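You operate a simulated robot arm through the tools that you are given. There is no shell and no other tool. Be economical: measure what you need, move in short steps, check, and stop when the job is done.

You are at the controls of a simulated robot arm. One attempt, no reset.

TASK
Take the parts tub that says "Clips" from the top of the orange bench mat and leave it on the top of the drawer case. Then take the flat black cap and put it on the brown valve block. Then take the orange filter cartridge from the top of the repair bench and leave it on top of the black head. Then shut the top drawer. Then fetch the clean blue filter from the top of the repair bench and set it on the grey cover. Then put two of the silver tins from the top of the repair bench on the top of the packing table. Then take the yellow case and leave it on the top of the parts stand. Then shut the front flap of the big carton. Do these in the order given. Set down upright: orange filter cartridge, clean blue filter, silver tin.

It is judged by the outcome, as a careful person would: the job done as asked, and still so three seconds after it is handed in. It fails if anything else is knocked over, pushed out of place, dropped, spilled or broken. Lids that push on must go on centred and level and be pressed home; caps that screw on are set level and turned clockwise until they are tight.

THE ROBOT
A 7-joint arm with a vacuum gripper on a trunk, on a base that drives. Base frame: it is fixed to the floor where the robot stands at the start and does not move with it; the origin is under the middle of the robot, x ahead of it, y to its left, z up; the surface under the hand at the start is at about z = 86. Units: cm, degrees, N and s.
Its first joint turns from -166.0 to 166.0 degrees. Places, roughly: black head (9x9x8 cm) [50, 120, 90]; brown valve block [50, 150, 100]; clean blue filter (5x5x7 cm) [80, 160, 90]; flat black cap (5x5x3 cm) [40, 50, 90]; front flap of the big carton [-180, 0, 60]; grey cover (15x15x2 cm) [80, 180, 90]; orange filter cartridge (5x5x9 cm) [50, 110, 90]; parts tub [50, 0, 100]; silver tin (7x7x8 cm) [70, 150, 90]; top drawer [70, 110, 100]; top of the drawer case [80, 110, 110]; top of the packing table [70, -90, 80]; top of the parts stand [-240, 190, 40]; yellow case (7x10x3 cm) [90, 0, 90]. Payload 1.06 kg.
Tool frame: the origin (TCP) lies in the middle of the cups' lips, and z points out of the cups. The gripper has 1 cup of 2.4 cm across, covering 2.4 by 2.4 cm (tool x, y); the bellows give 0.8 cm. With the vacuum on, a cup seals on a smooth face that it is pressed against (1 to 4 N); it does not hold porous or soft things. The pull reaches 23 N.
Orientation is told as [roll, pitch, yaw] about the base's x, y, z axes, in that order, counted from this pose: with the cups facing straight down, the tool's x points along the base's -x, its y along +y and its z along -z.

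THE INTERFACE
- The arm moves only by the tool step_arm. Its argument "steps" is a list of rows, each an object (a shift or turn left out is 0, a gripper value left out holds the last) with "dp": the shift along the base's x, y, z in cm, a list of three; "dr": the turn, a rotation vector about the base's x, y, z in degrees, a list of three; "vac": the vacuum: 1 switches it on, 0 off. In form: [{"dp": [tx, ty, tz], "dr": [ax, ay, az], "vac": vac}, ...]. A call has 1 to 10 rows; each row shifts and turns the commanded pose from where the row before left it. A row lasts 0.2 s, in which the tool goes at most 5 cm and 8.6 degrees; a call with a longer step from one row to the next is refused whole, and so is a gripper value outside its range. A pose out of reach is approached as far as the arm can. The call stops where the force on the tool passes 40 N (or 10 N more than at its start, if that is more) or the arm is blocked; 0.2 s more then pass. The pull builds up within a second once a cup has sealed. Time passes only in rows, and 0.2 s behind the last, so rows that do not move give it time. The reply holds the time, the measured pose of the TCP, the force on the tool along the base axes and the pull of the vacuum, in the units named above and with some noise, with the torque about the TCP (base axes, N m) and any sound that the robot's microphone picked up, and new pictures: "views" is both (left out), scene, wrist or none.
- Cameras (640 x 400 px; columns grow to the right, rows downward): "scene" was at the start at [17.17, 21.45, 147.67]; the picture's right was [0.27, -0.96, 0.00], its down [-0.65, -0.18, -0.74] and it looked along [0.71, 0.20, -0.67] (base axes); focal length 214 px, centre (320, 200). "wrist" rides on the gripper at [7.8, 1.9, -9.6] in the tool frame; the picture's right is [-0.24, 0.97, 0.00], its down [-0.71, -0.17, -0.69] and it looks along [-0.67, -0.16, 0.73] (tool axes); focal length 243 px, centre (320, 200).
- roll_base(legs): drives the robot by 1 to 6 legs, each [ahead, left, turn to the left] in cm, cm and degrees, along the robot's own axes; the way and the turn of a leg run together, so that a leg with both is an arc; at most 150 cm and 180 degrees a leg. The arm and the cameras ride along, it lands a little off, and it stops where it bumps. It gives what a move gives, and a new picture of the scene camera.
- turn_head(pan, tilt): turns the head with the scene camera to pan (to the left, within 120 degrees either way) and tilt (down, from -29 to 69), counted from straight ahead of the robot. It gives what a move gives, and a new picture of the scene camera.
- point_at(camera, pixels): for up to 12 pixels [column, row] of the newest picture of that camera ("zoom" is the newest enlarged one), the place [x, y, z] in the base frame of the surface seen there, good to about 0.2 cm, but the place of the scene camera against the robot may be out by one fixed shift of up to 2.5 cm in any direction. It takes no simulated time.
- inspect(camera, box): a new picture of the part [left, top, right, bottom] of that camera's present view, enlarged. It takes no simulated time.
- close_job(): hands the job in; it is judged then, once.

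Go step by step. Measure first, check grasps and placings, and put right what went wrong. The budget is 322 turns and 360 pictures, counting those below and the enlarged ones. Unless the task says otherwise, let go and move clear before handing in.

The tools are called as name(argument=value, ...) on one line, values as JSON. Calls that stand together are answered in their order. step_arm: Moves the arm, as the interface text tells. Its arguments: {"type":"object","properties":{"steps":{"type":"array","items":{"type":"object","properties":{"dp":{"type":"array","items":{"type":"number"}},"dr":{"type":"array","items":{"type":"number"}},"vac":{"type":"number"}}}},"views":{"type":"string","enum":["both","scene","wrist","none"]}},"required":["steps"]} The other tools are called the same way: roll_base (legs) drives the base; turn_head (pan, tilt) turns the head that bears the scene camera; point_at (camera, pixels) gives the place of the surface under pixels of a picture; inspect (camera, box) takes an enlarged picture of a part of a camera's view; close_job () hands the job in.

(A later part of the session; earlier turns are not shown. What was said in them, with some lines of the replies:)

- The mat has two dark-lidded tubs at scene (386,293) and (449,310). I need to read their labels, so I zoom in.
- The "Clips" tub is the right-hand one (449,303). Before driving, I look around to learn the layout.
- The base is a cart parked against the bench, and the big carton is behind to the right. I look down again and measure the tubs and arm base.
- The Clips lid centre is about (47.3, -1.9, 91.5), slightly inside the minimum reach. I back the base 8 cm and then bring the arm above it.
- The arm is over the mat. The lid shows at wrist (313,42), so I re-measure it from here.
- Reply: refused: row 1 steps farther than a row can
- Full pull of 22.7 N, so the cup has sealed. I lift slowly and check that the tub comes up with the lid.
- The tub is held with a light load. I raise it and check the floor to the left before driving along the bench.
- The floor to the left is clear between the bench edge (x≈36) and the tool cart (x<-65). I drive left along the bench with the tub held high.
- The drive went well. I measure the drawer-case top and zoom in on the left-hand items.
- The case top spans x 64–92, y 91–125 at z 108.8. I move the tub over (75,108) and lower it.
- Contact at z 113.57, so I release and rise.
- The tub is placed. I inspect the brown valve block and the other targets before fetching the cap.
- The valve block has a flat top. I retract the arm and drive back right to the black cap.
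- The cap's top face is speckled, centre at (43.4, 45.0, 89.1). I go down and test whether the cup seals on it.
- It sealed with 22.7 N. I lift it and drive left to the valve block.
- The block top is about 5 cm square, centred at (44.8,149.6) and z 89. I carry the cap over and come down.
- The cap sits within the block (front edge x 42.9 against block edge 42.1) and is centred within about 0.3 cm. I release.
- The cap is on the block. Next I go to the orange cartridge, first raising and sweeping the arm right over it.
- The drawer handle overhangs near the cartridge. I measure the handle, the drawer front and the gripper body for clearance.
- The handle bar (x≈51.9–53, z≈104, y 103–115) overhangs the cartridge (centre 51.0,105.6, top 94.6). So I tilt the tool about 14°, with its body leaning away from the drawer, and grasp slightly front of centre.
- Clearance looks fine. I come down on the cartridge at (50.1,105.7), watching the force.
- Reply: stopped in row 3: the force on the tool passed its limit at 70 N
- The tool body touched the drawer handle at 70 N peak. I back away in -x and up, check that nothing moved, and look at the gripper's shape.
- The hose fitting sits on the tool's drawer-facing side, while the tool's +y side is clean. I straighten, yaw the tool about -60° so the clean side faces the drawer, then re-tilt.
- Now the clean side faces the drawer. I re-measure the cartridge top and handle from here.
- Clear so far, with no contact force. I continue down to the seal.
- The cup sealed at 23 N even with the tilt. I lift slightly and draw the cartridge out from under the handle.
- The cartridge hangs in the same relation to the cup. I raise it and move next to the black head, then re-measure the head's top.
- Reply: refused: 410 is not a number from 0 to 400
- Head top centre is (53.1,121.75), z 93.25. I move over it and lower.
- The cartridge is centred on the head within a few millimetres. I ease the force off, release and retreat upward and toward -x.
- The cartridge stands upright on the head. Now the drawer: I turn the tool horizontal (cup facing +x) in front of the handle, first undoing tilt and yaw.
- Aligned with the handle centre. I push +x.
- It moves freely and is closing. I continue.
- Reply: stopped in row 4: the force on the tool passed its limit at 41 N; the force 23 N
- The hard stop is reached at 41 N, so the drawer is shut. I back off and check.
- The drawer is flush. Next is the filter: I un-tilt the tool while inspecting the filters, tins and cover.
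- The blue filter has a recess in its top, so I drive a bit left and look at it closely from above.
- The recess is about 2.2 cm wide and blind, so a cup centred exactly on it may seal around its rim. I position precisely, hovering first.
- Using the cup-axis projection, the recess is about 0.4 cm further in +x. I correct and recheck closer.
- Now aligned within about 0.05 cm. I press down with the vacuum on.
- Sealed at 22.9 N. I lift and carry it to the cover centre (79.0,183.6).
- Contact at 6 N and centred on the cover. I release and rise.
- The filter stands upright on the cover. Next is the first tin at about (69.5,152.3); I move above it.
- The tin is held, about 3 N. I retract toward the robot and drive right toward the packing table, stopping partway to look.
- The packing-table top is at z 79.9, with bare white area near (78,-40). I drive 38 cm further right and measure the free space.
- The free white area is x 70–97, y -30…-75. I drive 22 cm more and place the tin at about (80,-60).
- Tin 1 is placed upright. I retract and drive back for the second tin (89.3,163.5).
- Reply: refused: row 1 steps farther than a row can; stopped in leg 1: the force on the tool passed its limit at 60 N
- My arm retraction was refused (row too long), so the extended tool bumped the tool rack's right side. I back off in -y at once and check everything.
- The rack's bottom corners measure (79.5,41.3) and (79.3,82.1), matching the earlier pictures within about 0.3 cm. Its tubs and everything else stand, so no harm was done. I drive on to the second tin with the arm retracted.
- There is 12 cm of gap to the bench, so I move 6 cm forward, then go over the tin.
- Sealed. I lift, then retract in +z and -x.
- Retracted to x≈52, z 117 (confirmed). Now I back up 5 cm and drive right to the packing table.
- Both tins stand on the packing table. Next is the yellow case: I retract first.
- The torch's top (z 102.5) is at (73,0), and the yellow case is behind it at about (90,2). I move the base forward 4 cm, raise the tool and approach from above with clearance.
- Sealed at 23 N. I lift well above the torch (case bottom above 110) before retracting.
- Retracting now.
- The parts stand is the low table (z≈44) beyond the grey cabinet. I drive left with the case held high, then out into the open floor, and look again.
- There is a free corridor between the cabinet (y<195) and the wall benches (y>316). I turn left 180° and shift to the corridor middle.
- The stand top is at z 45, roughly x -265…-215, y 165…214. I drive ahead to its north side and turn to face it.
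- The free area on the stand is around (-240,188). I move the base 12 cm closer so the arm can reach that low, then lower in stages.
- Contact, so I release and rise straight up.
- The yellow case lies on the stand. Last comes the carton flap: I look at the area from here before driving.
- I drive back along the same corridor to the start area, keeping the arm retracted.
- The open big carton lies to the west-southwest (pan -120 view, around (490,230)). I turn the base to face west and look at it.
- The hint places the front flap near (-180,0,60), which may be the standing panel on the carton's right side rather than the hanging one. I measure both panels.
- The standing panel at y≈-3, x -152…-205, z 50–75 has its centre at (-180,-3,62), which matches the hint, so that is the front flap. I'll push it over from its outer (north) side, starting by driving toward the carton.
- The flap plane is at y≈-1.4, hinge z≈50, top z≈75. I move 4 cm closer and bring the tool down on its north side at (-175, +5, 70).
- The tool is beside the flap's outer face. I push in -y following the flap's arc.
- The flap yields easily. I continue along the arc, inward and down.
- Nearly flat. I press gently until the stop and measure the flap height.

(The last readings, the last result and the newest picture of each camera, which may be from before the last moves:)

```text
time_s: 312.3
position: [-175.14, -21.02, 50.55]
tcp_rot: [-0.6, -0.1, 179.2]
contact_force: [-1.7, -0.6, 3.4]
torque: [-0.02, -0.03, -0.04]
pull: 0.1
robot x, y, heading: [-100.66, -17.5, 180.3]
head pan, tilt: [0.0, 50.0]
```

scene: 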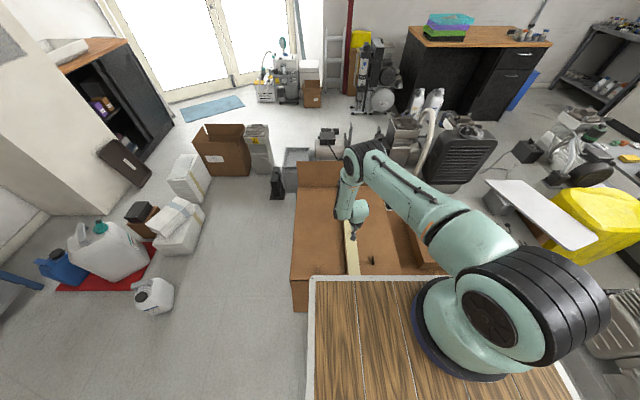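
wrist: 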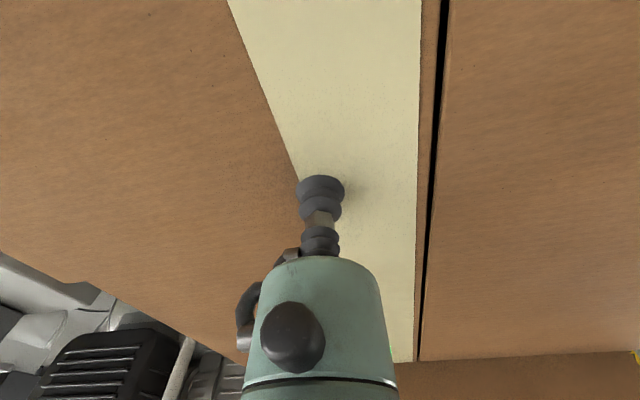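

The flap is at its stop (3.4 N). I rise slowly and check that it stays shut.

step_arm(steps=[{"dp": [0, 0, 1]}, {"dp": [0, 0, 3]}, {"dp": [0, 0, 5]}, {"dp": [0, 0, 5]}, {"dp": [0, 0, 5]}, {"dp": [0, 0, 5]}, {"dp": [0, 0, 5]}, {"dp": [0, 0, 5]}, {"dp": [0, 0, 5]}, {"dp": [0, 0, 5]}])

step_arm(steps=[{"dp": [4, 0, 3]}, {"dp": [4, 0, 3]}, {"dp": [4, 0, 3]}, {"dp": [4, 0, 3]}, {}, {}, {}, {}])

point_at(camera="wrist", pixels=[[320, 60], [300, 40], [280, 80], [340, 100]])

inspect(camera="scene", box=[260, 130, 480, 300])

```text
time_s: 314.5
position: [-175.15, -21.16, 94.84]
tcp_rot: [-0.5, 0.0, 179.2]
contact_force: [0.3, 0.3, -0.2]
torque: [-0.02, -0.04, 0.01]
pull: 0.2
robot x, y, heading: [-100.62, -17.66, 180.0]
head pan, tilt: [0.0, 50.0]
```

scene: 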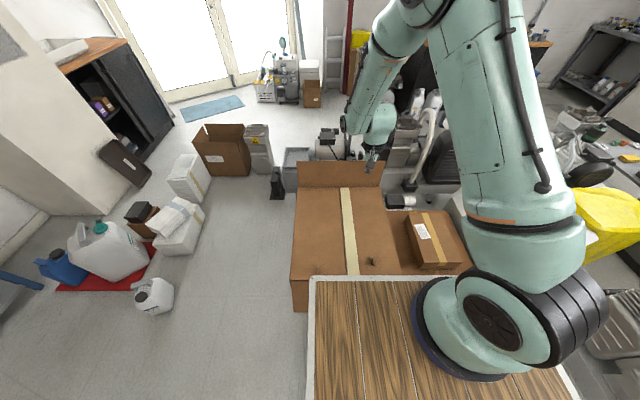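
wrist: 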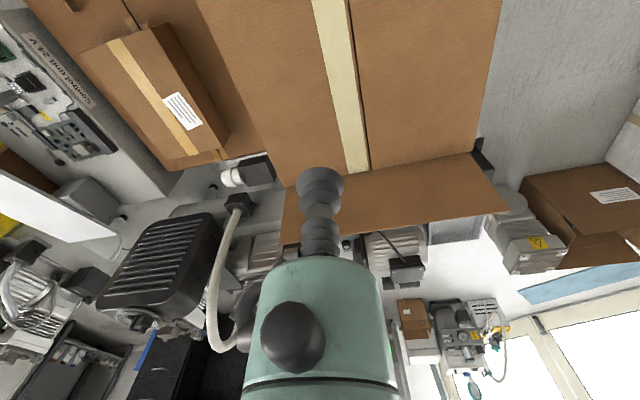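

```text
time_s: 316.3
position: [-158.94, -20.75, 106.98]
tcp_rot: [-0.6, 0.0, 179.2]
contact_force: [-0.7, -0.2, -0.7]
torque: [0.0, -0.01, -0.02]
pull: 0.1
robot x, y, heading: [-100.6, -17.38, 179.6]
head pan, tilt: [0.0, 50.0]
```

scene: 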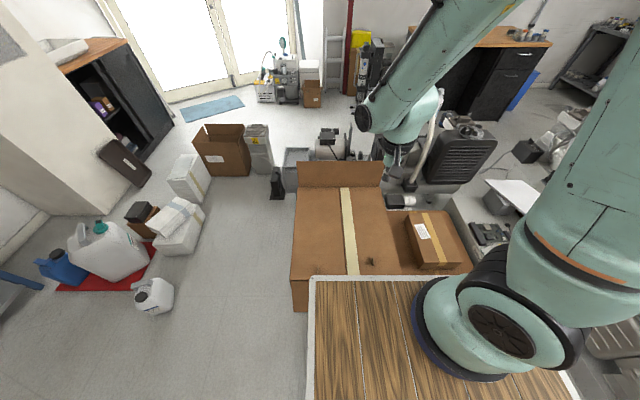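
wrist: 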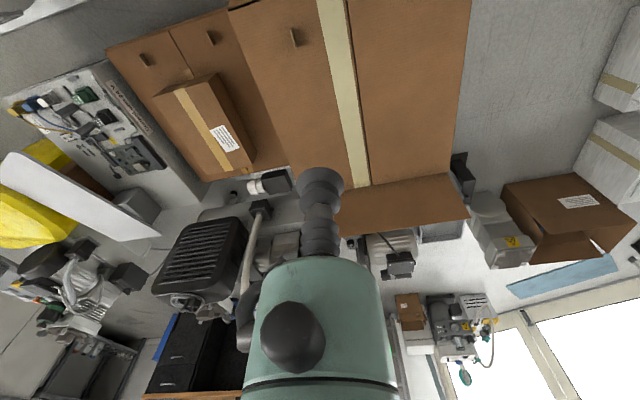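

```text
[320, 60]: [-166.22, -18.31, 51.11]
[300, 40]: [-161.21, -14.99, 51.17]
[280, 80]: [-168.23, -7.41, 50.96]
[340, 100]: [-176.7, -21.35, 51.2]
```

```text
2.35 times, centred on (370, 215) of scene
```

zoom: 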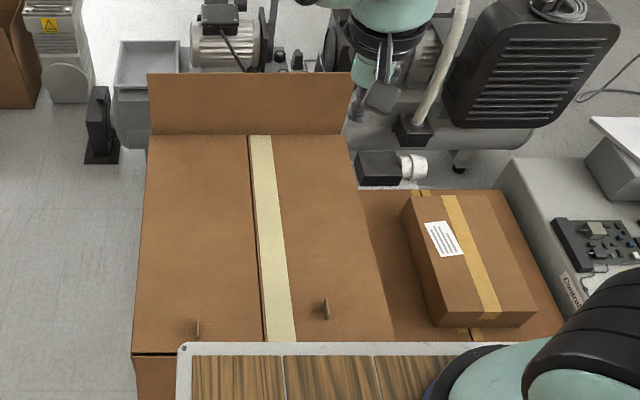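

The front flap stays shut, flush at z 51.1. All eight tasks are done in order and the arm is clear, so I hand in.

close_job()

```text
The job is handed in.
```

I did all eight steps in the order given and handed the job in; I haven't seen the judge's result.

- **Tub:** the "Clips" tub is on top of the drawer case.
- **Cap:** the flat black cap sits centred on the brown valve block.
- **Cartridge:** the orange filter cartridge stands upright on the black head.
- **Drawer:** the top drawer is shut flush.
- **Filter:** the clean blue filter stands upright on the grey cover.
- **Tins:** two silver tins stand upright on the packing table.
- **Yellow case:** it lies flat on the parts stand.
- **Flap:** the carton's front flap is shut flat and stayed shut when I let go. I took the panel standing at about (-180, 0, 60) as the front flap because it matched the place you gave. A second flap on the side facing the robot was left hanging open.

The tool bumped two other things along the way:

- **Drawer handle:** it peaked at 70 N while I was reaching for the cartridge. Nothing in the pictures looked moved.
- **Tool rack:** it hit the right side at 60 N because I drove before the arm had retracted. The rack's corners measured within about 0.3 cm of where they were before, and everything on it still stood.
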